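You operate a simulated robot arm through the tools that you are given. There is no shell and no other tool.

The job below is to be done with a simulated robot arm. You get a single attempt, and the scene is never put back.

TASK
Mount the white top injector from the long yellow rack in the green tester.
Fine: clamp it, braided hose on its steel stub, clear hose on its brass stub, black plug in, hood closed.

It is judged by the outcome, as a careful person would: the job done as asked, and still so three seconds after it is handed in. It fails if anything else is knocked over, pushed out of place, dropped, spilled or broken.

THE ROBOT
A 7-joint arm with a three-finger gripper, on a carriage that runs on a rail from [0.004, 1.742] to [-0.002, -0.738] (x, y) and turns from 137 to 469 degrees about z. Base frame: it is fixed where the carriage stands at the start and does not move with it; the origin is on the floor, on the carriage's upright axis, x ahead of it, y to its left, z up. Lengths are in m, angles in degrees, forces in N, time in s.
With the tool pointing down near the work surface it reaches from about 0.1 to 0.64 m from the robot's upright axis, wherever it stands. Its first joint turns from -115.0 to 115.0 degrees. Places, roughly: black ball lever [0.5, -0.5, 1]; brass stub of injector j 42 [0.6, -0.2, 1]; hole of the ring in the holder [0.6, -0.5, 0.9]; red main switch [0.4, -1.1, 1]; socket of injector j 42 [0.6, -0.2, 1]; steel stub of injector j 42 [0.6, -0.2, 1]; yellow valve lever [0.7, -0.8, 1]. Payload 2.69 kg.
The tool frame sits at the grasp point between the pads (the TCP): z along the fingers, y along the line on which they close. The tips reach 0.03 m beyond it. Largest opening 0.128 m; the body of the gripper starts 0.117 m behind the TCP.
Orientation is that of the tool frame in the base frame, as a unit quaternion [x, y, z, w]. With the fingers straight down and closing along the base's y, the tool's x points along the base's -x, its y along +y and its z along -z.

THE INTERFACE
- The arm moves only by the tool jog_arm. Its argument "plan" is one flat list of numbers, 7 for each row, row after row: the shift along the tool's x, y, z in m, then the turn, a rotation vector about the tool's x, y, z in degrees, then the closure in counts, from 0 (fully open) to 255 (shut). In form: [dx, dy, dz, rx, ry, rz, claw, dx, dy, dz, rx, ry, rz, claw, ...]. A call has 1 to 20 rows; each row is the pose to reach, as a shift and turn from the pose commanded when the call began, along the tool's axes at that moment. A row lasts 0.2 s, in which the tool goes at most 0.05 m and 8.6 degrees; a call with a longer step from one row to the next is refused whole, and so is a gripper value outside its range. A pose out of reach is approached as far as the arm can. The call stops where the force on the tool passes 60 N (or 10 N more than at its start, if that is more) or the arm is blocked; 0.2 s more then pass. Each finger halts on what it meets, pressing with about 33 N; the grip force reading is that of the motor and also rises with nothing between the fingers. The clock runs only during rows and for 0.2 s after the last one: add rows that repeat a pose to give the fingers time. It gives the time, the measured TCP pose, the force on the tool (base axes), the opening and the grip force at its end, in the units of the frame above (readings bear some noise), with the torque about the TCP (base axes, N m) and any sound that the robot's microphone picked up.
- Cameras (640 x 400 px; columns grow to the right, rows downward): "scene" is now at [0.004, 0.1175, 1.7709]; the picture's right is [-0.64, -0.77, 0.00], its down [-0.61, 0.51, -0.61] and it looks along [0.47, -0.39, -0.79] (base axes); focal length 249 px, centre (320, 200). "wrist" rides on the gripper at [0.058, 0.054, -0.131] in the tool frame; the picture's right is [-0.68, 0.74, 0.00], its down [-0.62, -0.57, -0.55] and it looks along [-0.40, -0.37, 0.84] (tool axes); focal length 234 px, centre (320, 200). There is no depth. A picture from a camera that has moved, and an enlarged one, comes with that camera's place and axes in the base frame and with its lens. The place of the scene camera against the robot may be out by one fixed shift of up to 0.018 m in any direction.
- camera(camera): a new picture of that camera. No time passes.
- move_column(by): slides the trunk up (or, below 0, down) by that many m; the arm and the scene camera ride with it, the base frame stays. It gives what a move gives, with no picture.
- steer(legs): drives the robot by 1 to 6 legs, each [ahead, left, turn to the left] in m, m and degrees, along the robot's own axes; the way and the turn of a leg run together, so that a leg with both is an arc; at most 1.5 m and 180 degrees a leg. The arm and the cameras ride along, it lands a little off, and it stops where it bumps. It keeps to its track: a leg is cut to what the track allows. It gives what a move gives.
- aim_head(pan, tilt): turns the head with the scene camera to pan (to the left, within 155 degrees either way) and tilt (down, from -29 to 69), counted from straight ahead of the robot. It gives what a move gives.
- inspect(camera, box): a new picture of the part [left, top, right, bottom] of that camera's present view, enlarged. No time passes.
- job_done(): hands the job in; it is judged then, once.

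Nothing tells you exact positions but the pictures and the camera data. Unless the task says otherwise, let go and move clear before handing in.

The tools are called after "Emit:" as a command line: name --argument value ..., lists and objects as JSON in quotes. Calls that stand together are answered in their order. jog_arm: Moves the arm, as the interface text tells. Its arguments: {"type":"object","properties":{"plan":{"type":"array"}},"required":["plan"]} The other tools are called the same way: move_column (by) slides the trunk up or down; steer (legs) drives the base; aim_head (pan, tilt) turns the head that bears the scene camera; camera (camera) takes a picture; inspect (camera, box) takes an enlarged picture of a part of a camera's view; job_done () hands the job in.

At the start:

```text
time: 0.0
ee_pos: [0.2868, -0.3173, 1.3921]
orientation: [0.0, 1.0, -0.001, 0.001]
contact_force: [0.2, 0.4, 0.1]
ft_torque: [0.01, -0.03, 0.0]
finger_gap: 0.128
finger_force: 0.0
trunk travel left (down, up): [-0.925, 0.065]
robot x, y, heading: [0.0007, 0.0015, 0.1]
head pan, tilt: [-39.7, 52.6]
```

scene: 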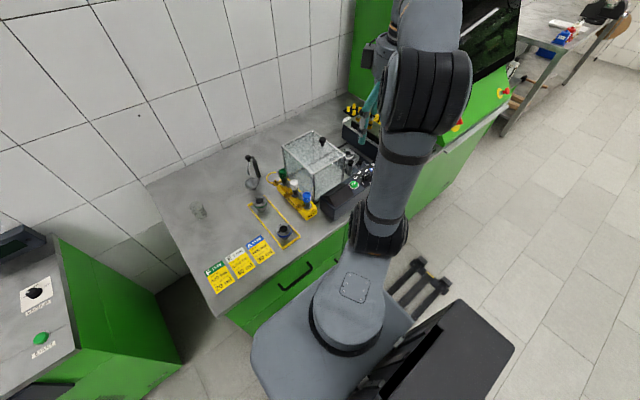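
wrist: 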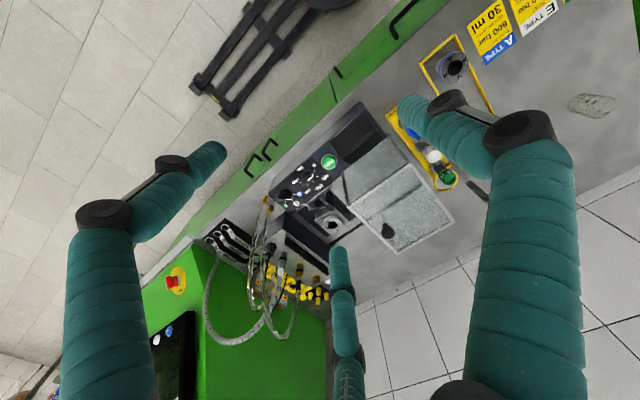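

I see a workbench with a green tester, a yellow rack with injectors (green, white, blue tops), labels, and hoses hanging by the tester. First I look closer at the scene from both cameras.

Emit:
inspect --camera "scene" --box '[200, 100, 400, 225]'

Emit:
inspect --camera "wrist" --box '[180, 130, 500, 330]'

Emit:
inspect --camera "wrist" --box '[360, 0, 640, 200]'

Emit:
inspect --camera "scene" --box '[180, 180, 340, 300]'

```text
3.20 times, centred on (300, 162) of scene
camera zoom: at [0.004, 0.1175, 1.7709], right [-0.64, -0.77, 0.0], down [-0.61, 0.51, -0.61], along [0.47, -0.39, -0.79], focal length 798 px, centre (384, 320)
```

zoom: 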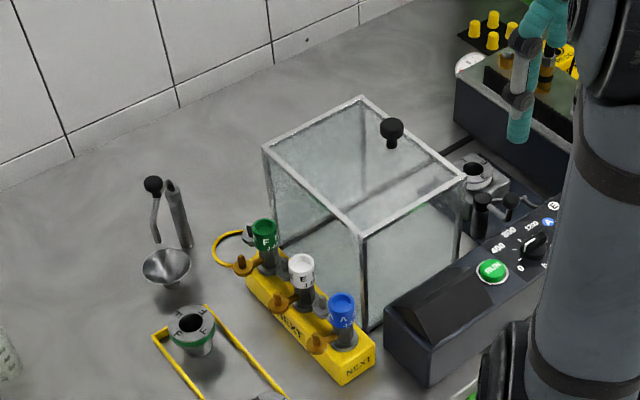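

```text
2.00 times, centred on (340, 230) of wrist
camera zoom: at [0.2275, -0.2628, 1.5229], right [0.68, 0.74, 0.0], down [0.61, -0.57, 0.55], along [0.4, -0.37, -0.84], focal length 468 px, centre (280, 140)
```

zoom: 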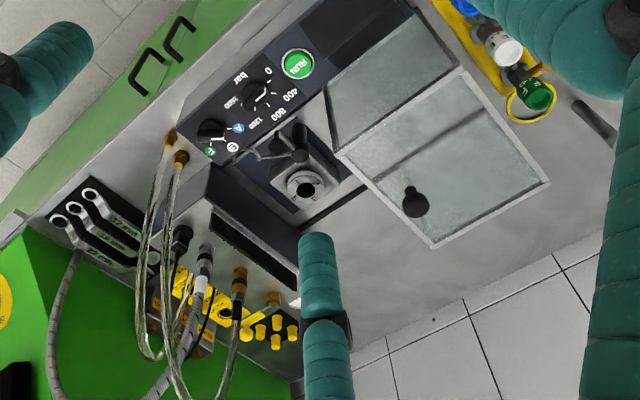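

```text
2.00 times, centred on (500, 100) of wrist
camera zoom: at [0.2275, -0.2628, 1.5229], right [0.68, 0.74, 0.0], down [0.61, -0.57, 0.55], along [0.4, -0.37, -0.84], focal length 468 px, centre (-40, 400)
```

zoom: 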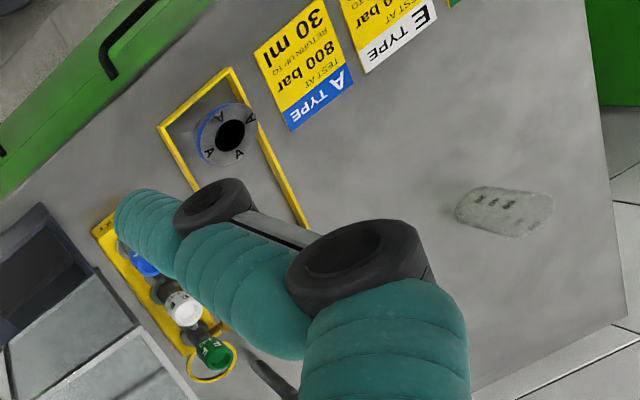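

```text
3.33 times, centred on (260, 240) of scene
camera zoom: at [0.004, 0.1175, 1.7709], right [-0.64, -0.77, 0.0], down [-0.61, 0.51, -0.61], along [0.47, -0.39, -0.79], focal length 831 px, centre (520, 67)
```

zoom: 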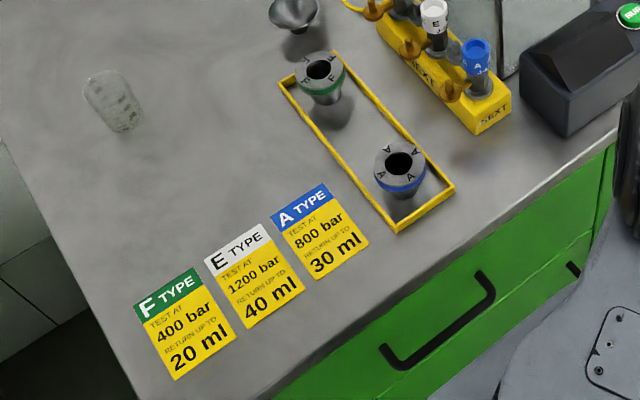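

The white-topped injector sits in the middle of the yellow rack near (0.55, -0.21, 1.04), and the tester holder is near (0.6, -0.5). I move the wrist camera closer to look at the holder, clamp and hood.

Emit:
jog_arm --plan '[-0.03, -0.007, 0.02, 0, 0, 0, 0, -0.06, -0.015, 0.04, 0, 0, 0, 0, -0.09, -0.022, 0.06, 0, 0, 0, 0, -0.12, -0.03, 0.08, 0, 0, 0, 0, -0.15, -0.037, 0.1, 0, 0, 0, 0]'

Emit:
camera --camera "wrist"

Emit:
camera --camera "scene"

```text
time: 1.2
ee_pos: [0.4394, -0.3531, 1.2912]
orientation: [-0.001, 1.0, -0.001, -0.001]
contact_force: [0.1, 0.1, -0.1]
ft_torque: [-0.01, 0.05, 0.0]
finger_gap: 0.128
finger_force: 0.0
trunk travel left (down, up): [-0.925, 0.065]
robot x, y, heading: [-0.0018, 0.0003, -0.2]
head pan, tilt: [-39.7, 52.6]
```

```text
taken
camera wrist: at [0.3808, -0.2984, 1.4226], right [0.68, 0.74, 0.0], down [0.62, -0.57, 0.55], along [0.4, -0.37, -0.84], focal length 234 px, centre (320, 200)
```

wrist: 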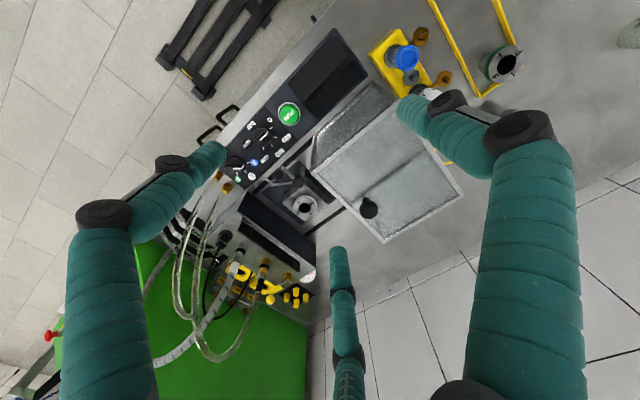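

```text
taken
camera scene: at [0.0062, 0.1174, 1.7709], right [-0.64, -0.77, 0.0], down [-0.61, 0.51, -0.61], along [0.47, -0.39, -0.8], focal length 249 px, centre (320, 200)
```

scene: 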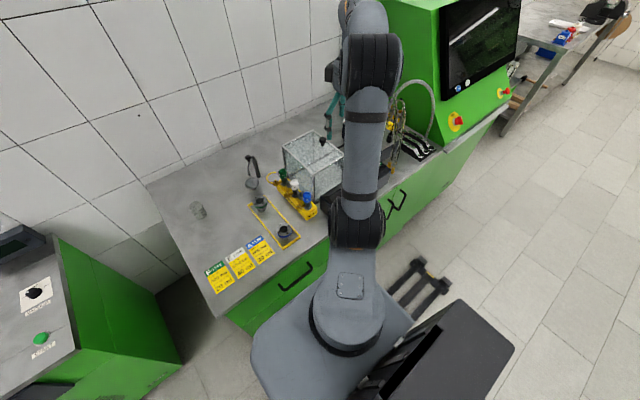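

The view now shows the tester from above. I zoom in on the holder area, the hoses and the injectors.

Emit:
inspect --camera "wrist" --box '[220, 60, 420, 240]'

Emit:
inspect --camera "wrist" --box '[150, 190, 330, 370]'

Emit:
inspect --camera "scene" --box '[370, 60, 470, 170]'

Emit:
inspect --camera "scene" --box '[230, 120, 350, 220]'

```text
2.22 times, centred on (320, 150) of wrist
camera zoom: at [0.3808, -0.2984, 1.4226], right [0.68, 0.74, 0.0], down [0.62, -0.57, 0.55], along [0.4, -0.37, -0.84], focal length 520 px, centre (320, 311)
```

zoom: 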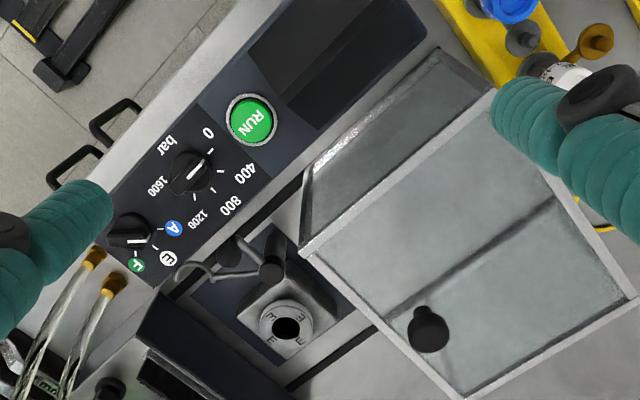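

```text
2.22 times, centred on (240, 280) of wrist
camera zoom: at [0.3808, -0.2984, 1.4226], right [0.68, 0.74, 0.0], down [0.62, -0.57, 0.55], along [0.4, -0.37, -0.84], focal length 520 px, centre (498, 22)
```

zoom: 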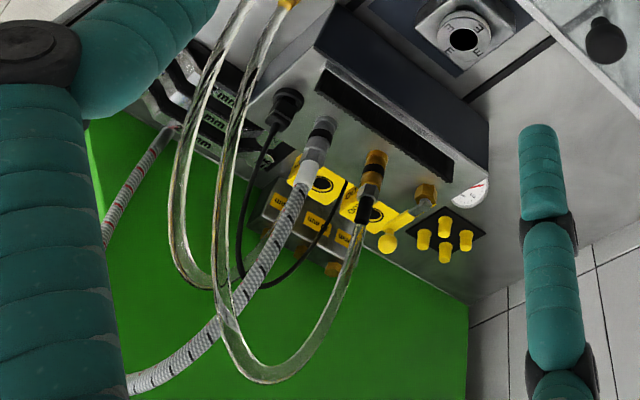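

```text
3.64 times, centred on (420, 115) of scene
camera zoom: at [0.0062, 0.1174, 1.7709], right [-0.64, -0.77, 0.0], down [-0.61, 0.51, -0.61], along [0.47, -0.39, -0.8], focal length 907 px, centre (-44, 509)
```

zoom: 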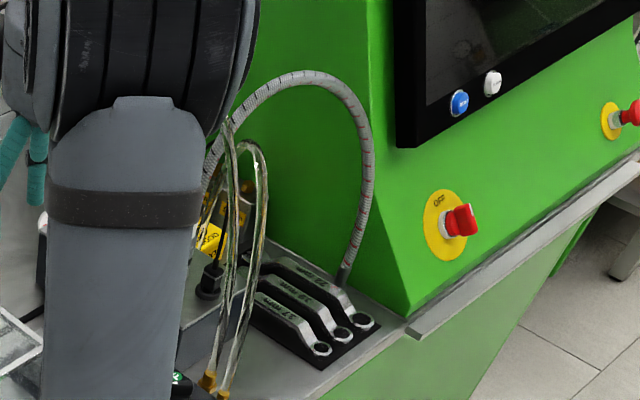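

```text
4.00 times, centred on (290, 170) of scene
camera zoom: at [0.0062, 0.1174, 1.7709], right [-0.64, -0.77, 0.0], down [-0.61, 0.51, -0.61], along [0.47, -0.39, -0.8], focal length 997 px, centre (440, 320)
```

zoom: 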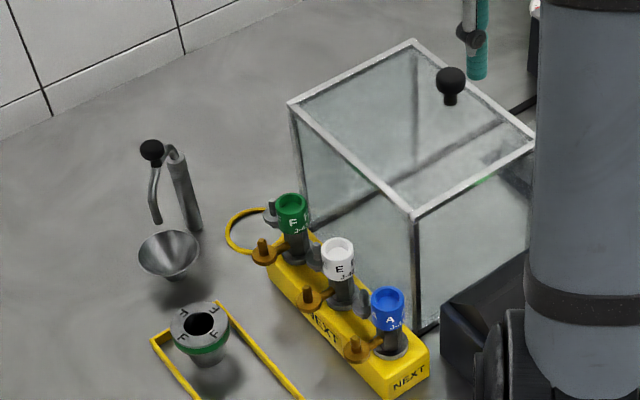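

The ring already in the holder is marked E, matching the white injector, so no ring change should be needed. I move the wrist camera over the rack for a close look at the injectors.

Emit:
jog_arm --plan '[-0.005, 0.04, 0.0, 0, 0, 0, 0, -0.01, 0.08, 0.0, 0, 0, 0, 0, -0.015, 0.12, 0.02, 0, 0, 0, 0, -0.02, 0.16, 0.045, 0, 0, 0, 0, -0.025, 0.2, 0.07, 0, 0, 0, 0, -0.029, 0.219, 0.09, 0, 0, 0, 0, -0.029, 0.219, 0.09, 0, 0, 0, 0]'

Emit:
camera --camera "wrist"

Emit:
inspect --camera "wrist" --box '[240, 100, 400, 220]'

Emit:
camera --camera "scene"

```text
time: 2.8
ee_pos: [0.4688, -0.1341, 1.2015]
orientation: [0.0, 1.0, 0.0, 0.001]
contact_force: [-0.1, -0.5, 0.2]
ft_torque: [-0.01, -0.01, 0.04]
finger_gap: 0.1279
finger_force: 0.0
trunk travel left (down, up): [-0.925, 0.065]
robot x, y, heading: [0.0037, -0.0005, -0.1]
head pan, tilt: [-39.7, 52.6]
```

```text
taken
camera wrist: at [0.408, -0.0795, 1.332], right [0.68, 0.74, 0.0], down [0.61, -0.57, 0.55], along [0.41, -0.37, -0.84], focal length 234 px, centre (320, 200)
```

wrist: 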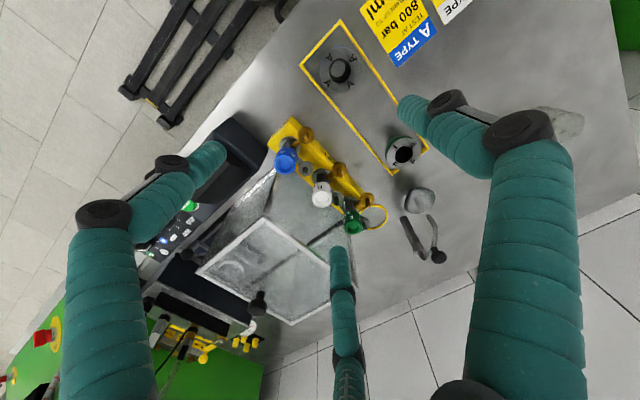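

```text
3.33 times, centred on (320, 160) of wrist
camera zoom: at [0.408, -0.0795, 1.332], right [0.68, 0.74, 0.0], down [0.61, -0.57, 0.55], along [0.41, -0.37, -0.84], focal length 781 px, centre (320, 333)
```

zoom: 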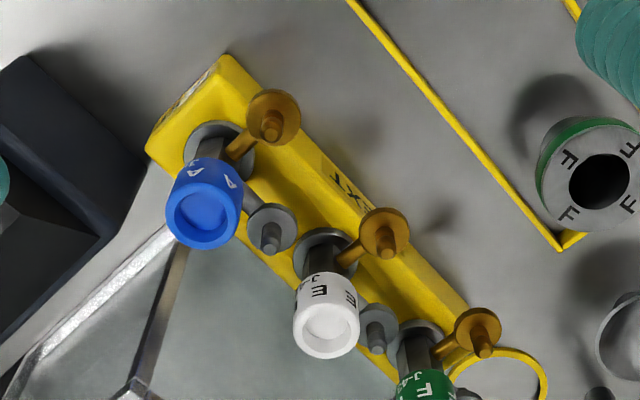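

```text
taken
camera scene: at [0.0034, 0.1171, 1.7709], right [-0.64, -0.77, 0.0], down [-0.61, 0.51, -0.61], along [0.47, -0.39, -0.79], focal length 249 px, centre (320, 200)
```

scene: 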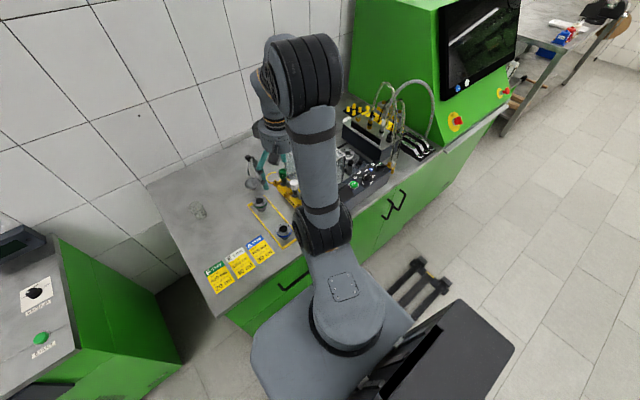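

I can see each injector has an upward brass stub on its +y side and an upward steel stub on its +x side, with the open white cup as the socket. The hood's knob is near (0.59, -0.385, 1.11). Next I look closely at the holder and clamp.

Emit:
jog_arm --plan '[-0.005, -0.04, -0.015, 0, 0, 0, 0, -0.01, -0.085, -0.02, 0, 0, 0, 0, -0.015, -0.13, -0.02, 0, 0, 0, 0, -0.02, -0.175, -0.02, 0, 0, 0, 0, -0.025, -0.22, -0.02, 0, 0, 0, 0, -0.03, -0.265, -0.01, 0, 0, 0, 0, -0.03, -0.31, 0.0, 0, 0, 0, 0, -0.03, -0.316, 0.0, 0, 0, 0, 0]'

Emit:
camera --camera "wrist"

Emit:
inspect --camera "wrist" --box '[220, 100, 400, 240]'

Emit:
camera --camera "scene"

```text
time: 4.6
ee_pos: [0.4959, -0.4493, 1.2024]
orientation: [-0.001, 1.0, -0.001, -0.001]
contact_force: [0.0, 0.7, 0.0]
ft_torque: [-0.05, -0.01, 0.03]
finger_gap: 0.1278
finger_force: 0.1
trunk travel left (down, up): [-0.925, 0.065]
robot x, y, heading: [-0.0024, -0.0001, 0.2]
head pan, tilt: [-39.7, 52.6]
```

```text
taken
camera wrist: at [0.4359, -0.3957, 1.3338], right [0.68, 0.74, 0.0], down [0.62, -0.56, 0.55], along [0.4, -0.37, -0.84], focal length 234 px, centre (320, 200)
```

wrist: 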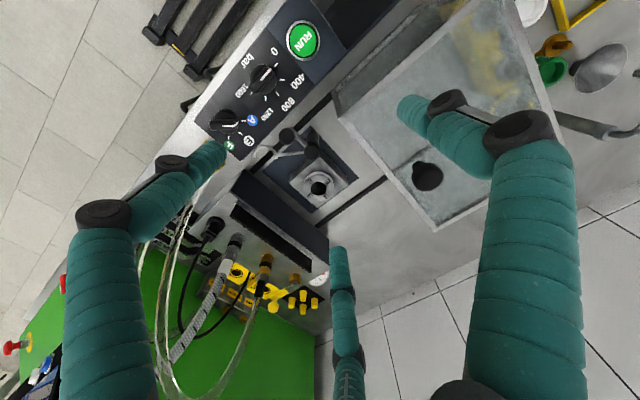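

```text
2.86 times, centred on (310, 170) of wrist
camera zoom: at [0.4359, -0.3957, 1.3338], right [0.68, 0.74, 0.0], down [0.62, -0.56, 0.55], along [0.4, -0.37, -0.84], focal length 669 px, centre (349, 286)
```

zoom: 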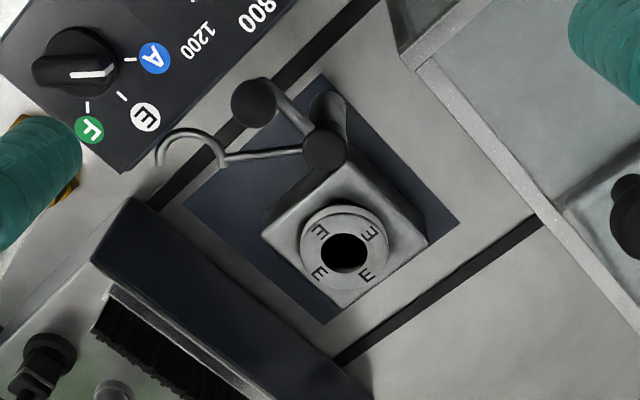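

```text
taken
camera scene: at [0.0039, 0.1191, 1.7708], right [-0.64, -0.77, 0.0], down [-0.61, 0.51, -0.61], along [0.47, -0.39, -0.79], focal length 249 px, centre (320, 200)
```

scene: 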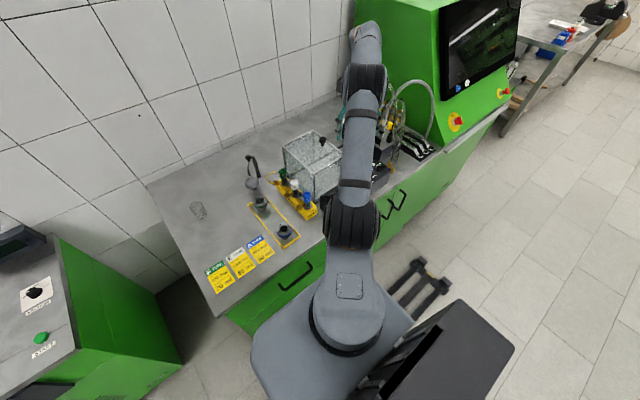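

The clamp is a post with a black ball lever and a swinging fork beside the holder. I move the arm out to the left so the head camera gets an unobstructed view of the tester.

Emit:
jog_arm --plan '[0.02, 0.01, -0.04, 0, 0, 0, 0, 0.04, 0.02, -0.08, 0, 0, 0, 0, 0.06, 0.03, -0.12, 0, 0, 0, 0, 0.09, 0.05, -0.15, 0, 0, 0, 0, 0.12, 0.08, -0.175, 0, 0, 0, 0, 0.15, 0.115, -0.19, 0, 0, 0, 0, 0.18, 0.155, -0.19, 0, 0, 0, 0, 0.2, 0.2, -0.19, 0, 0, 0, 0, 0.2, 0.248, -0.19, 0, 0, 0, 0, 0.2, 0.296, -0.19, 0, 0, 0, 0, 0.2, 0.344, -0.19, 0, 0, 0, 0, 0.2, 0.392, -0.19, 0, 0, 0, 0, 0.2, 0.44, -0.19, 0, 0, 0, 0, 0.2, 0.488, -0.19, 0, 0, 0, 0, 0.2, 0.536, -0.19, 0, 0, 0, 0, 0.2, 0.584, -0.19, 0, 0, 0, 0, 0.2, 0.632, -0.19, 0, 0, 0, 0, 0.2, 0.68, -0.19, 0, 0, 0, 0, 0.2, 0.728, -0.19, 0, 0, 0, 0, 0.2, 0.728, -0.19, 0, 0, 0, 0]'

Emit:
camera --camera "scene"

Emit:
inspect --camera "scene" --box '[310, 80, 470, 200]'

Emit:
inspect --camera "scene" --box '[330, 130, 410, 200]'

```text
time: 8.8
ee_pos: [0.2955, 0.2727, 1.3926]
orientation: [0.001, 1.0, 0.001, 0.001]
contact_force: [-0.7, -0.9, 0.4]
ft_torque: [0.1, 0.07, 0.02]
finger_gap: 0.1279
finger_force: 0.0
trunk travel left (down, up): [-0.925, 0.065]
robot x, y, heading: [0.0014, -0.0039, -0.2]
head pan, tilt: [-39.7, 52.6]
```

```text
taken
camera scene: at [0.0039, 0.1145, 1.7711], right [-0.64, -0.77, 0.0], down [-0.61, 0.51, -0.61], along [0.47, -0.39, -0.8], focal length 249 px, centre (320, 200)
```

scene: 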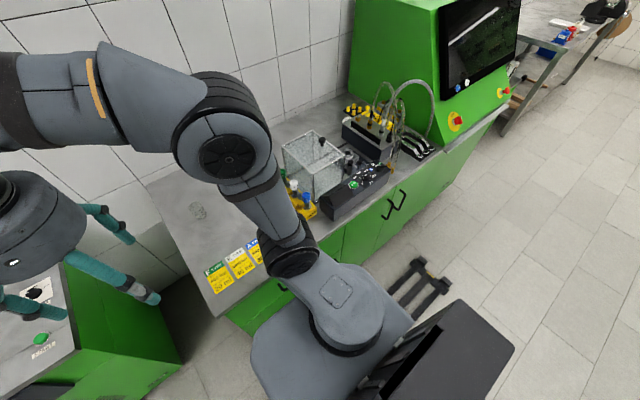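

```text
3.33 times, centred on (390, 140) of scene
camera zoom: at [0.0039, 0.1145, 1.7711], right [-0.64, -0.77, 0.0], down [-0.61, 0.51, -0.61], along [0.47, -0.39, -0.8], focal length 831 px, centre (87, 400)
```

zoom: 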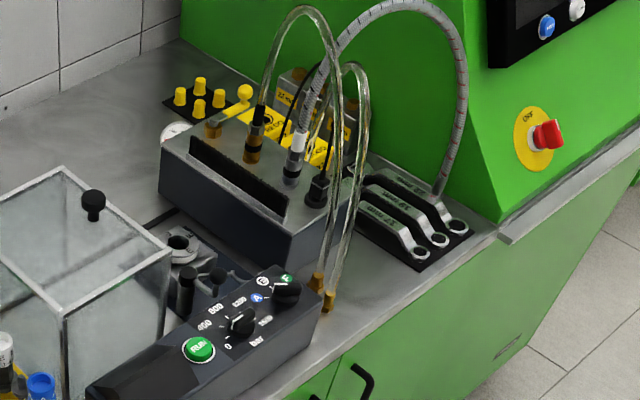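

```text
5.71 times, centred on (370, 165) of scene
camera zoom: at [0.0039, 0.1145, 1.7711], right [-0.64, -0.77, 0.0], down [-0.61, 0.51, -0.61], along [0.47, -0.39, -0.8], focal length 1425 px, centre (34, 400)
```

zoom: 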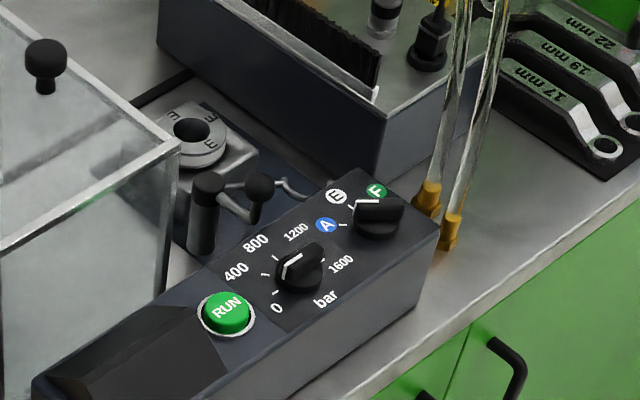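

This gives a clear view: a manifold block with the clear hose, braided hose and black plug parked on top, and the clamp fork next to the E ring. I zoom in further on each part.

Emit:
inspect --camera "scene" --box '[355, 90, 415, 135]'

Emit:
inspect --camera "scene" --box '[355, 120, 405, 158]'

Emit:
inspect --camera "scene" --box '[342, 142, 382, 178]'

Emit:
inspect --camera "scene" --box '[275, 125, 355, 225]'

Emit:
inspect --camera "scene" --box '[370, 150, 420, 190]'

```text
8.89 times, centred on (385, 112) of scene
camera zoom: at [0.0039, 0.1145, 1.7711], right [-0.64, -0.77, 0.0], down [-0.61, 0.51, -0.61], along [0.47, -0.39, -0.8], focal length 2216 px, centre (-258, 978)
```

zoom: 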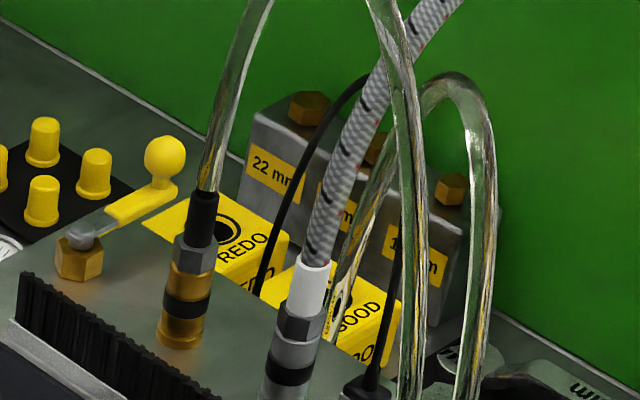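

```text
10.53 times, centred on (380, 139) of scene
camera zoom: at [0.0039, 0.1145, 1.7711], right [-0.64, -0.77, 0.0], down [-0.61, 0.51, -0.61], along [0.47, -0.39, -0.8], focal length 2624 px, centre (-312, 842)
```

zoom: 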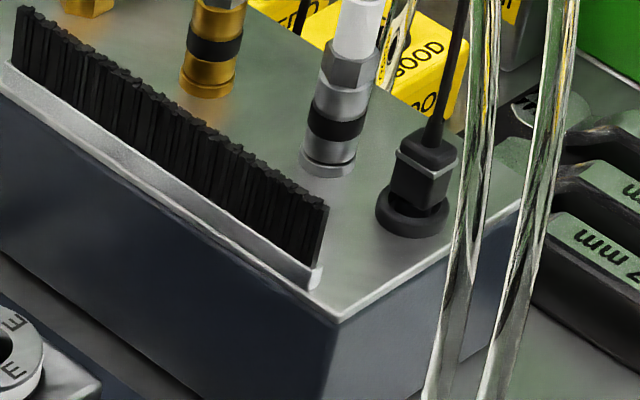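

```text
11.11 times, centred on (362, 160) of scene
camera zoom: at [0.0039, 0.1145, 1.7711], right [-0.64, -0.77, 0.0], down [-0.61, 0.51, -0.61], along [0.47, -0.39, -0.8], focal length 2770 px, centre (-147, 644)
```

zoom: 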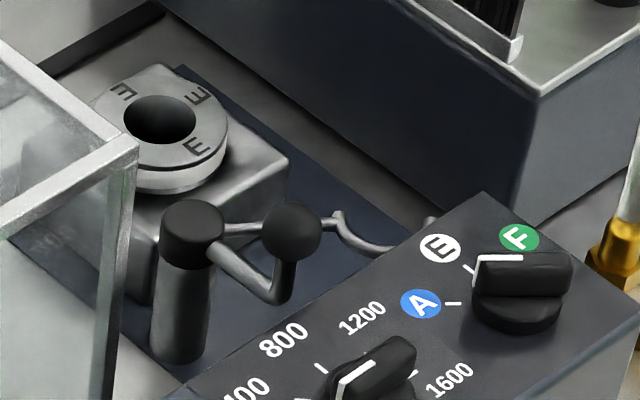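

```text
4.00 times, centred on (315, 175) of scene
camera zoom: at [0.0039, 0.1145, 1.7711], right [-0.64, -0.77, 0.0], down [-0.61, 0.51, -0.61], along [0.47, -0.39, -0.8], focal length 997 px, centre (340, 300)
```

zoom: 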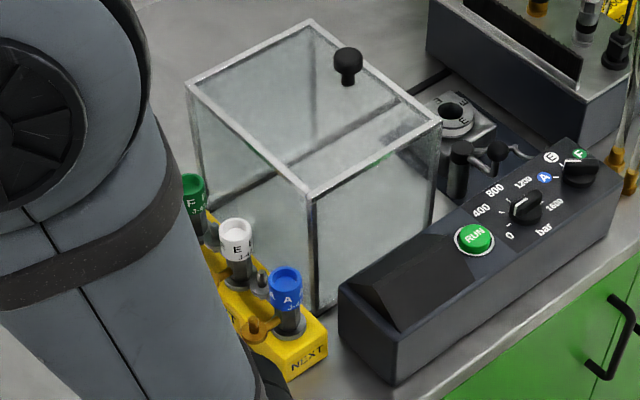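

```text
10.00 times, centred on (395, 170) of scene
camera zoom: at [0.0039, 0.1145, 1.7711], right [-0.64, -0.77, 0.0], down [-0.61, 0.51, -0.61], along [0.47, -0.39, -0.8], focal length 2493 px, centre (-430, 500)
```

zoom: 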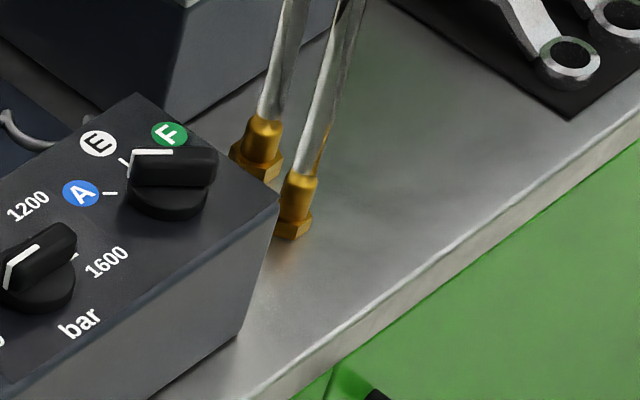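

The E ring is in place, the fork hangs clear of it pointing to -y with its ball lever, and the connectors stand in a row near y≈-0.74 (plug x≈0.52, braided x≈0.57, clear x≈0.65). The holder is out of reach from here, so I drive along the rail to about y=-0.45.

Emit:
steer --legs '[[0, -0.45, 0]]'

Emit:
camera --camera "scene"

Emit:
camera --camera "wrist"

```text
time: 11.6
ee_pos: [0.2936, -0.1805, 1.3905]
orientation: [0.001, 1.0, 0.001, 0.0]
contact_force: [0.7, -0.1, 0.0]
ft_torque: [-0.01, 0.03, 0.0]
finger_gap: 0.128
finger_force: 0.0
trunk travel left (down, up): [-0.925, 0.065]
robot x, y, heading: [0.0001, -0.454, 0.0]
head pan, tilt: [-39.7, 52.6]
```

```text
taken
camera scene: at [0.0033, -0.3379, 1.7708], right [-0.64, -0.77, 0.0], down [-0.61, 0.51, -0.61], along [0.47, -0.39, -0.79], focal length 249 px, centre (320, 200)
```

scene: 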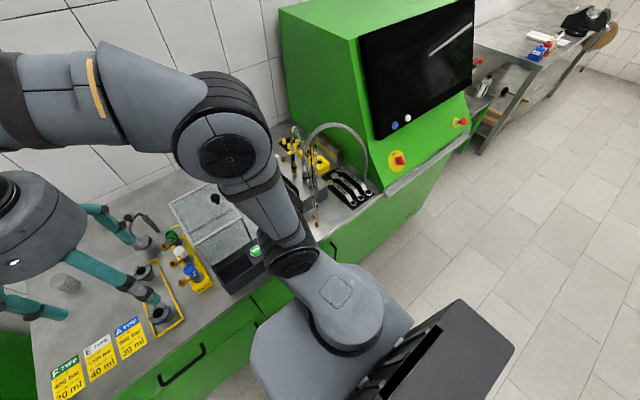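

```text
taken
camera wrist: at [0.2351, -0.1261, 1.5228], right [0.68, 0.73, 0.0], down [0.61, -0.57, 0.55], along [0.4, -0.37, -0.84], focal length 234 px, centre (320, 200)
```

wrist: 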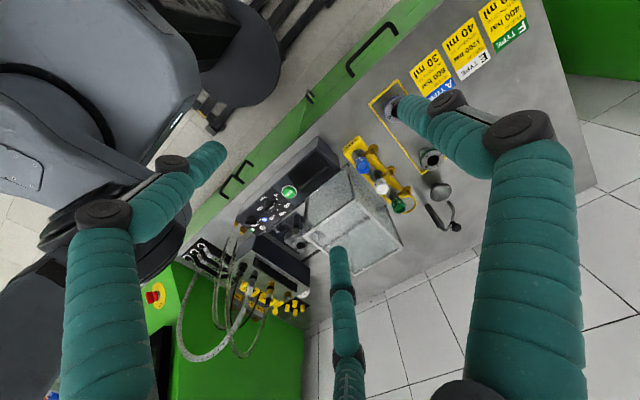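

The robot is now near y=-0.45. The wrist view shows what look like three teal fingers, so before relying on the stated two-finger shape I close the gripper partly and fully to see how they move.

Emit:
jog_arm --plan '[0, 0, 0, 0, 0, 0, 128, 0, 0, 0, 0, 0, 0, 128, 0, 0, 0, 0, 0, 0, 128, 0, 0, 0, 0, 0, 0, 128, 0, 0, 0, 0, 0, 0, 128]'

Emit:
camera --camera "wrist"

Emit:
jog_arm --plan '[0, 0, 0, 0, 0, 0, 255, 0, 0, 0, 0, 0, 0, 255, 0, 0, 0, 0, 0, 0, 255, 0, 0, 0, 0, 0, 0, 255, 0, 0, 0, 0, 0, 0, 255, 0, 0, 0, 0, 0, 0, 255, 0, 0, 0, 0, 0, 0, 255, 0, 0, 0, 0, 0, 0, 255]'

Emit:
camera --camera "wrist"

Emit:
camera --camera "scene"

```text
time: 12.8
ee_pos: [0.2942, -0.1792, 1.3927]
orientation: [0.0, 1.0, 0.0, 0.0]
contact_force: [0.0, 0.8, 0.3]
ft_torque: [-0.02, -0.01, 0.01]
finger_gap: 0.0638
finger_force: 0.1
trunk travel left (down, up): [-0.925, 0.065]
robot x, y, heading: [0.0003, -0.4558, -0.0]
head pan, tilt: [-39.7, 52.6]
```

```text
taken
camera wrist: at [0.2351, -0.1263, 1.5228], right [0.68, 0.73, 0.0], down [0.61, -0.57, 0.55], along [0.4, -0.37, -0.84], focal length 234 px, centre (320, 200)
```

wrist: 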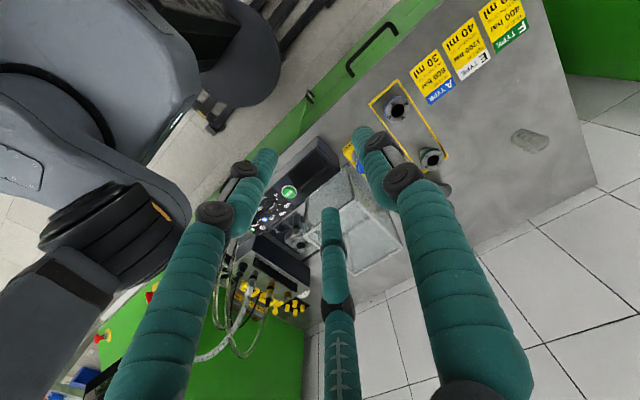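

```text
time: 14.6
ee_pos: [0.2933, -0.1805, 1.3919]
orientation: [0.0, 1.0, 0.001, 0.0]
contact_force: [0.2, -0.2, -0.1]
ft_torque: [-0.02, -0.03, -0.04]
finger_gap: 0.0023
finger_force: 31.3
trunk travel left (down, up): [-0.925, 0.065]
robot x, y, heading: [-0.0016, -0.4567, -0.1]
head pan, tilt: [-39.7, 52.6]
```

```text
taken
camera wrist: at [0.2351, -0.1262, 1.5228], right [0.68, 0.73, 0.0], down [0.61, -0.57, 0.55], along [0.4, -0.37, -0.84], focal length 234 px, centre (320, 200)
```

wrist: 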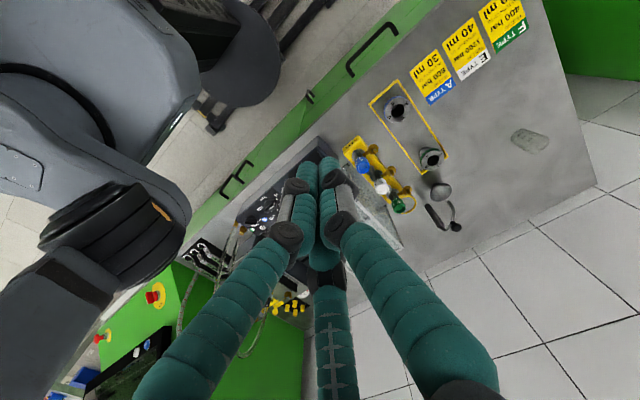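

```text
taken
camera scene: at [0.0033, -0.338, 1.7709], right [-0.64, -0.77, 0.0], down [-0.61, 0.51, -0.61], along [0.47, -0.39, -0.79], focal length 249 px, centre (320, 200)
```

scene: 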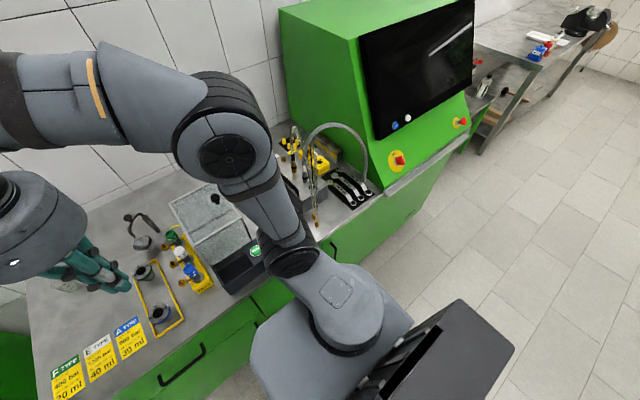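

The camera pose readouts look steadier than the arm readings, so I will rely on those for triangulation. I reopen the gripper and zoom the head camera on the rack and the visible tester parts from this new viewpoint.

Emit:
inspect --camera "scene" --box '[150, 215, 220, 300]'

Emit:
inspect --camera "scene" --box '[160, 175, 260, 275]'

Emit:
inspect --camera "scene" --box '[270, 130, 380, 230]'

Emit:
inspect --camera "wrist" --box '[330, 120, 430, 220]'

```text
4.71 times, centred on (185, 258) of scene
camera zoom: at [0.0033, -0.338, 1.7709], right [-0.64, -0.77, 0.0], down [-0.61, 0.51, -0.61], along [0.47, -0.39, -0.79], focal length 1173 px, centre (955, -71)
```

zoom: 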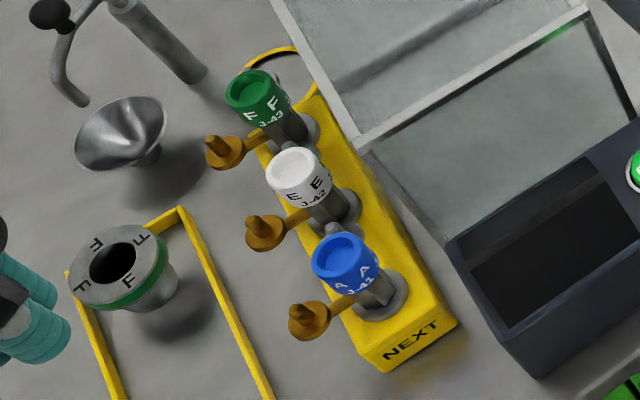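

```text
4.00 times, centred on (210, 225) of scene
camera zoom: at [0.0033, -0.338, 1.7709], right [-0.64, -0.77, 0.0], down [-0.61, 0.51, -0.61], along [0.47, -0.39, -0.79], focal length 997 px, centre (760, 100)
```

zoom: 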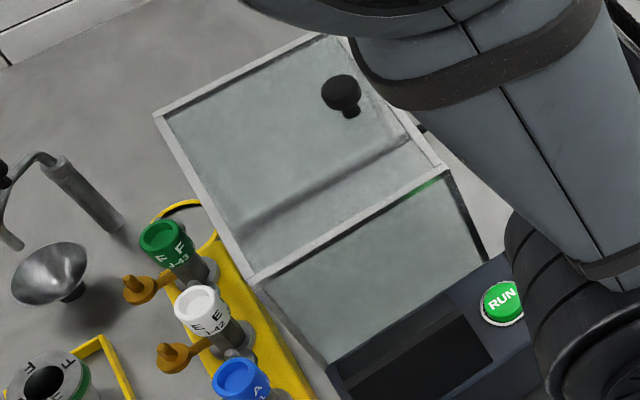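

```text
4.00 times, centred on (325, 180) of scene
camera zoom: at [0.0033, -0.338, 1.7709], right [-0.64, -0.77, 0.0], down [-0.61, 0.51, -0.61], along [0.47, -0.39, -0.79], focal length 997 px, centre (300, 280)
```

zoom: 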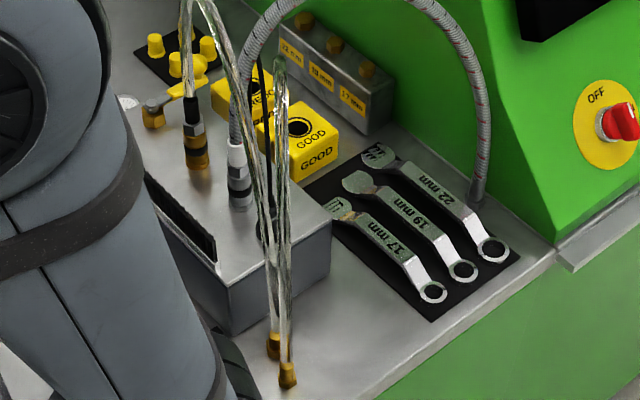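

```text
4.00 times, centred on (380, 170) of wrist
camera zoom: at [0.2351, -0.1262, 1.5228], right [0.68, 0.73, 0.0], down [0.61, -0.57, 0.55], along [0.4, -0.37, -0.84], focal length 937 px, centre (80, 320)
```

zoom: 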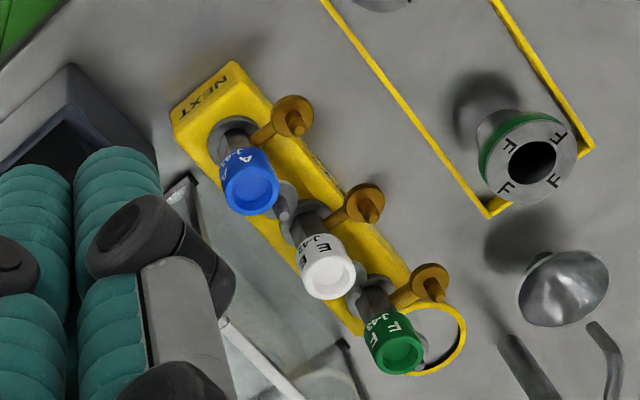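

The white injector is J‑42 type E, with its head at roughly (0.552, -0.208, 1.03). I move the open gripper above it for a closer, more accurate look.

Emit:
jog_arm --plan '[-0.0324, -0.0035, 0.029, 0, 0, 0, 0, -0.0648, -0.007, 0.058, 0, 0, 0, 0, -0.0971, -0.0105, 0.087, 0, 0, 0, 0, -0.1295, -0.014, 0.116, 0, 0, 0, 0, -0.1619, -0.0175, 0.145, 0, 0, 0, 0, -0.1943, -0.021, 0.174, 0, 0, 0, 0, -0.2266, -0.0245, 0.203, 0, 0, 0, 0, -0.259, -0.028, 0.232, 0, 0, 0, 0, -0.259, -0.028, 0.232, 0, 0, 0, 0]'

Emit:
camera --camera "wrist"

Emit:
inspect --camera "wrist" --box '[260, 80, 380, 190]'

Emit:
camera --camera "scene"

```text
time: 16.6
ee_pos: [0.5529, -0.2092, 1.1586]
orientation: [0.0, 1.0, 0.0, 0.001]
contact_force: [-1.1, -0.6, -0.1]
ft_torque: [0.02, -0.03, 0.01]
finger_gap: 0.1279
finger_force: 0.1
trunk travel left (down, up): [-0.925, 0.065]
robot x, y, heading: [0.0003, -0.455, -0.1]
head pan, tilt: [-39.7, 52.6]
```

```text
taken
camera wrist: at [0.4939, -0.155, 1.2902], right [0.68, 0.73, 0.0], down [0.61, -0.57, 0.55], along [0.41, -0.37, -0.84], focal length 234 px, centre (320, 200)
```

wrist: 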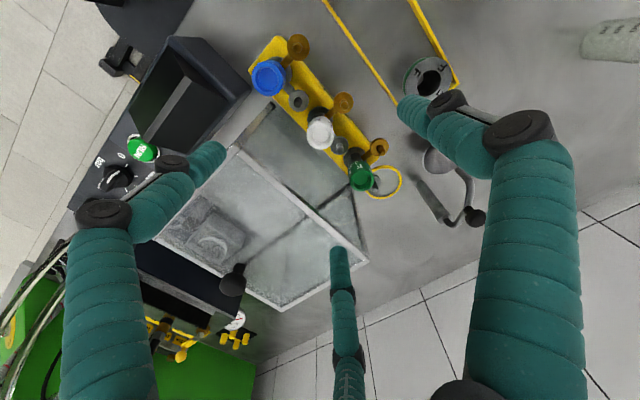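

```text
3.64 times, centred on (320, 135) of wrist
camera zoom: at [0.4939, -0.155, 1.2902], right [0.68, 0.73, 0.0], down [0.61, -0.57, 0.55], along [0.41, -0.37, -0.84], focal length 852 px, centre (320, 436)
```

zoom: 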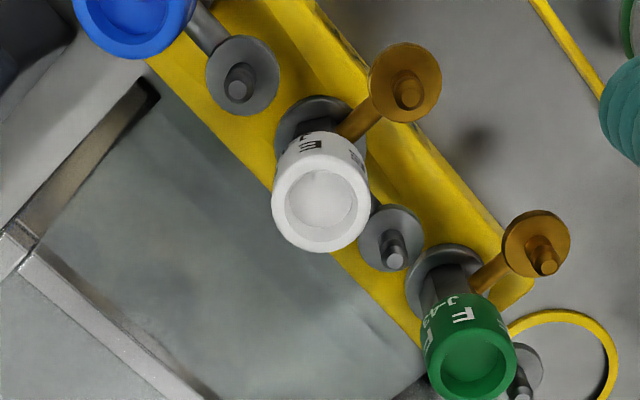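

```text
taken
camera scene: at [0.0014, -0.3383, 1.7709], right [-0.64, -0.77, 0.0], down [-0.61, 0.51, -0.61], along [0.47, -0.39, -0.79], focal length 249 px, centre (320, 200)
```

scene: 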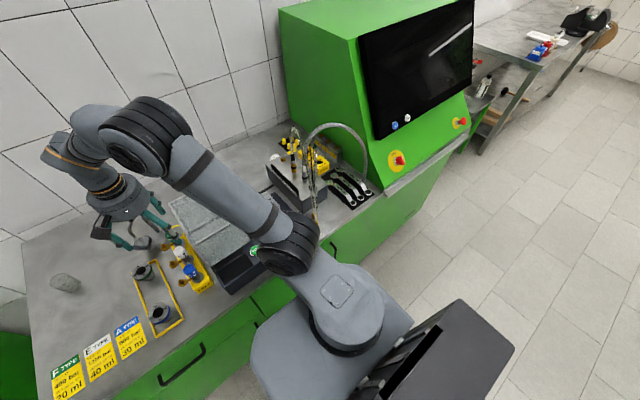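

The white head is nearly on the tool axis, with the hood wall close on its -y side. I narrow the fingers and descend 5 cm to get a second view and work out the height of the head and stubs.

Emit:
jog_arm --plan '[0, 0, 0, 0, 0, 0, 110, 0, 0, 0, 0, 0, 0, 110, 0, 0, 0, 0, 0, 0, 110, 0, 0, 0, 0, 0, 0, 110, 0, 0, 0.025, 0, 0, 0, 110, 0, 0, 0.05, 0, 0, 0, 110, 0, 0, 0.05, 0, 0, 0, 110]'

Emit:
camera --camera "wrist"

Emit:
inspect --camera "wrist" --box '[260, 80, 380, 190]'

Emit:
inspect --camera "scene" --box '[160, 230, 210, 280]'

```text
time: 18.1
ee_pos: [0.5515, -0.2098, 1.1076]
orientation: [0.0, 1.0, 0.0, 0.0]
contact_force: [0.3, 0.8, -0.6]
ft_torque: [0.01, 0.0, 0.0]
finger_gap: 0.073
finger_force: 0.0
trunk travel left (down, up): [-0.925, 0.065]
robot x, y, heading: [-0.0009, -0.4529, -0.2]
head pan, tilt: [-39.7, 52.6]
```

```text
taken
camera wrist: at [0.494, -0.155, 1.2401], right [0.68, 0.73, 0.0], down [0.61, -0.57, 0.55], along [0.4, -0.37, -0.84], focal length 234 px, centre (320, 200)
```

wrist: 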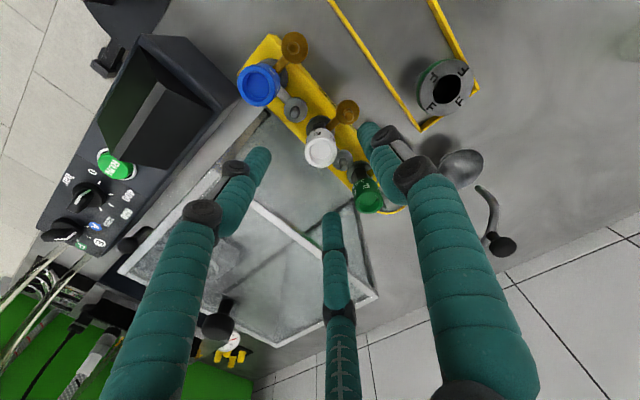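

```text
3.64 times, centred on (320, 135) of wrist
camera zoom: at [0.494, -0.155, 1.2401], right [0.68, 0.73, 0.0], down [0.61, -0.57, 0.55], along [0.4, -0.37, -0.84], focal length 852 px, centre (320, 436)
```

zoom: 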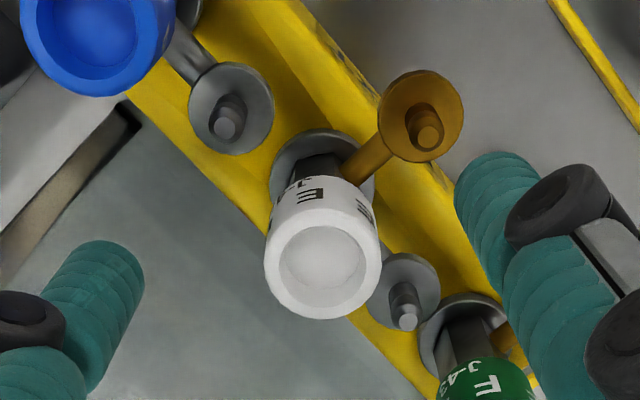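

```text
8.00 times, centred on (185, 255) of scene
camera zoom: at [0.0028, -0.3383, 1.7709], right [-0.64, -0.77, 0.0], down [-0.61, 0.51, -0.61], along [0.47, -0.39, -0.79], focal length 1994 px, centre (1400, -240)
```

zoom: 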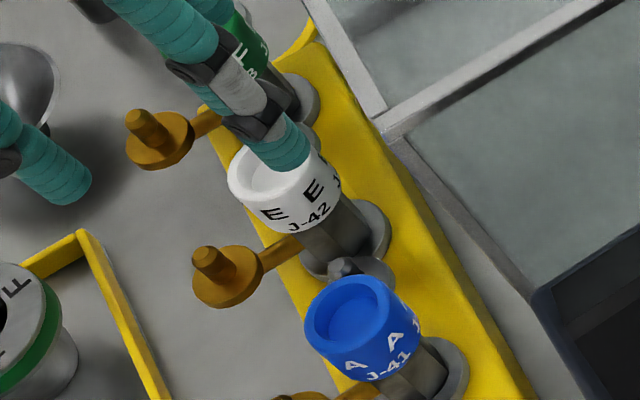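

I put the white head top near (0.555, -0.211, 1.026) with the stub tips near z≈1.00, and the hood wall about 5 cm away in -y. I narrow the fingers, centre over the head and come down close above it for a check.

Emit:
jog_arm --plan '[-0.003, -0.002, 0, 0, 0, 0, 160, -0.003, -0.002, 0, 0, 0, 0, 160, -0.003, -0.002, 0.02, 0, 0, 0, 160, -0.003, -0.002, 0.04, 0, 0, 0, 160, -0.003, -0.002, 0.04, 0, 0, 0, 160]'

Emit:
camera --camera "wrist"

Emit:
inspect --camera "wrist" --box '[260, 100, 380, 210]'

Emit:
inspect --camera "scene" --box '[150, 220, 210, 280]'

```text
time: 19.4
ee_pos: [0.555, -0.211, 1.0687]
orientation: [0.003, 1.0, 0.0, 0.001]
contact_force: [-0.2, -0.5, 0.0]
ft_torque: [0.04, 0.03, 0.01]
finger_gap: 0.0481
finger_force: 0.1
trunk travel left (down, up): [-0.925, 0.065]
robot x, y, heading: [0.0001, -0.4556, -0.2]
head pan, tilt: [-39.7, 52.6]
```

```text
taken
camera wrist: at [0.4962, -0.1568, 1.1996], right [0.68, 0.73, 0.0], down [0.61, -0.57, 0.55], along [0.4, -0.37, -0.84], focal length 234 px, centre (320, 200)
```

wrist: 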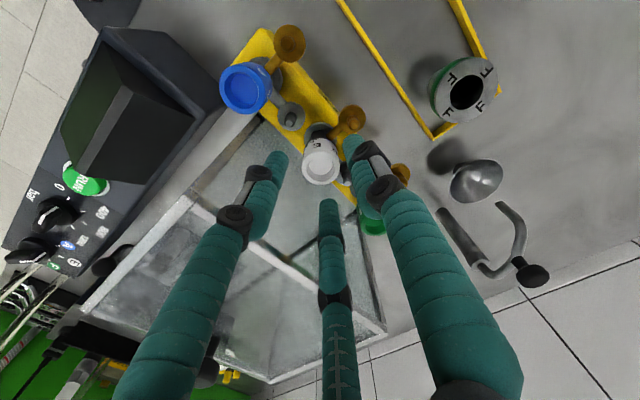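

```text
3.64 times, centred on (320, 155) of wrist
camera zoom: at [0.4962, -0.1568, 1.1996], right [0.68, 0.73, 0.0], down [0.61, -0.57, 0.55], along [0.4, -0.37, -0.84], focal length 852 px, centre (320, 364)
```

zoom: 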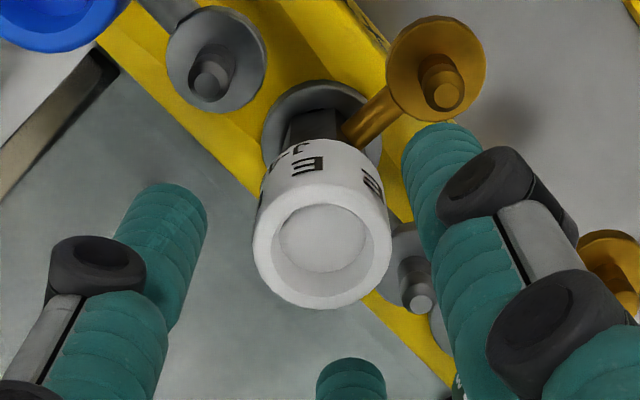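

```text
6.67 times, centred on (180, 250) of scene
camera zoom: at [0.003, -0.3382, 1.7709], right [-0.64, -0.77, 0.0], down [-0.61, 0.51, -0.61], along [0.47, -0.39, -0.79], focal length 1662 px, centre (1253, -133)
```

zoom: 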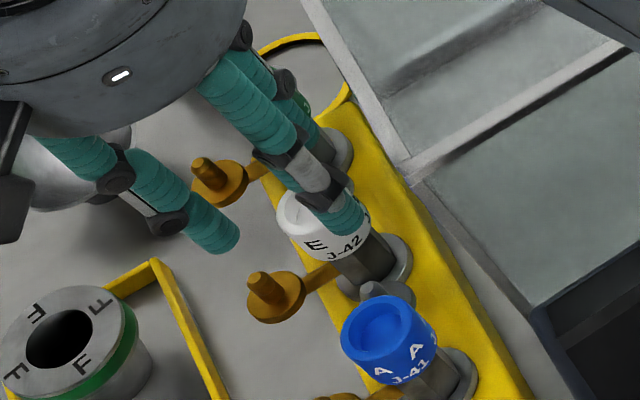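

The head top is about z=1.021 and I'm within 3 mm of its axis. I correct, lower so the tips sit just above the stub level, and grip the head.

Emit:
jog_arm --plan '[-0.0023, -0.0016, 0.012, 0, 0, 0, 160, -0.0023, -0.0016, 0.026, 0, 0, 0, 160, -0.0023, -0.0016, 0.0386, 0, 0, 0, 160, -0.0023, -0.0016, 0.0386, 0, 0, 0, 160]'

Emit:
inspect --camera "wrist" --box '[240, 110, 400, 230]'

Emit:
inspect --camera "scene" --box '[150, 220, 210, 280]'

```text
time: 20.4
ee_pos: [0.558, -0.2142, 1.0312]
orientation: [0.001, 1.0, 0.0, 0.0]
contact_force: [0.6, 0.1, 0.4]
ft_torque: [0.0, 0.02, -0.02]
finger_gap: 0.0476
finger_force: 0.0
trunk travel left (down, up): [-0.925, 0.065]
robot x, y, heading: [-0.0017, -0.4552, 0.1]
head pan, tilt: [-39.7, 52.6]
```

```text
3.33 times, centred on (320, 170) of wrist
camera zoom: at [0.4988, -0.1584, 1.1622], right [0.68, 0.73, 0.0], down [0.61, -0.57, 0.55], along [0.4, -0.37, -0.84], focal length 781 px, centre (320, 300)
```

zoom: 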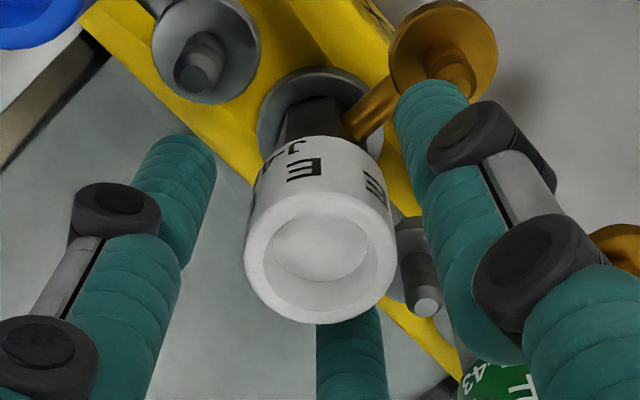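

```text
6.67 times, centred on (180, 250) of scene
camera zoom: at [0.003, -0.3381, 1.7709], right [-0.64, -0.77, 0.0], down [-0.61, 0.51, -0.61], along [0.47, -0.39, -0.79], focal length 1662 px, centre (1253, -133)
```

zoom: 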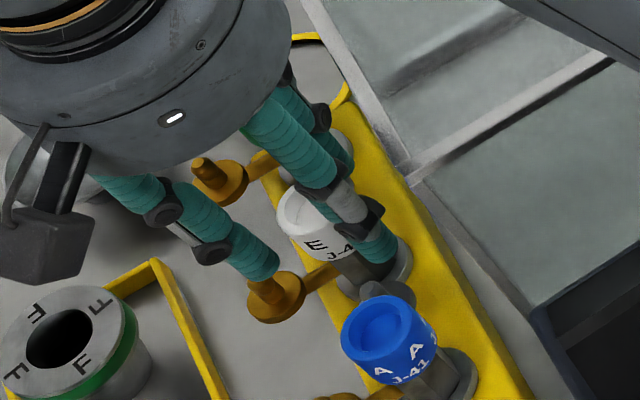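

The gripper is centred on the white head to within a millimetre. I close on it now.

Emit:
jog_arm --plan '[0, 0, 0, 0, 0, 0, 200, 0, 0, 0, 0, 0, 0, 255, 0, 0, 0, 0, 0, 0, 255, 0, 0, 0, 0, 0, 0, 255, 0, 0, 0, 0, 0, 0, 255]'

Emit:
inspect --camera "wrist" --box '[240, 110, 400, 230]'

```text
time: 21.6
ee_pos: [0.5585, -0.2127, 1.0298]
orientation: [0.001, 1.0, 0.0, 0.0]
contact_force: [0.4, -0.3, -0.5]
ft_torque: [-0.01, 0.01, 0.01]
finger_gap: 0.031
finger_force: 32.4
trunk travel left (down, up): [-0.925, 0.065]
robot x, y, heading: [-0.0002, -0.4575, 0.1]
head pan, tilt: [-39.7, 52.6]
```

```text
3.33 times, centred on (320, 170) of wrist
camera zoom: at [0.4991, -0.1584, 1.1622], right [0.68, 0.73, 0.0], down [0.61, -0.57, 0.55], along [0.4, -0.37, -0.84], focal length 781 px, centre (320, 300)
```

zoom: 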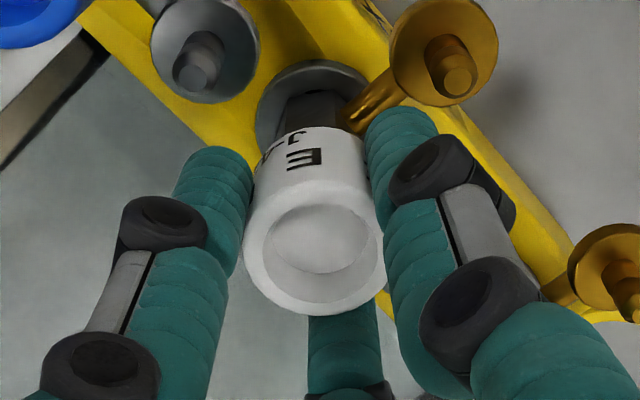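

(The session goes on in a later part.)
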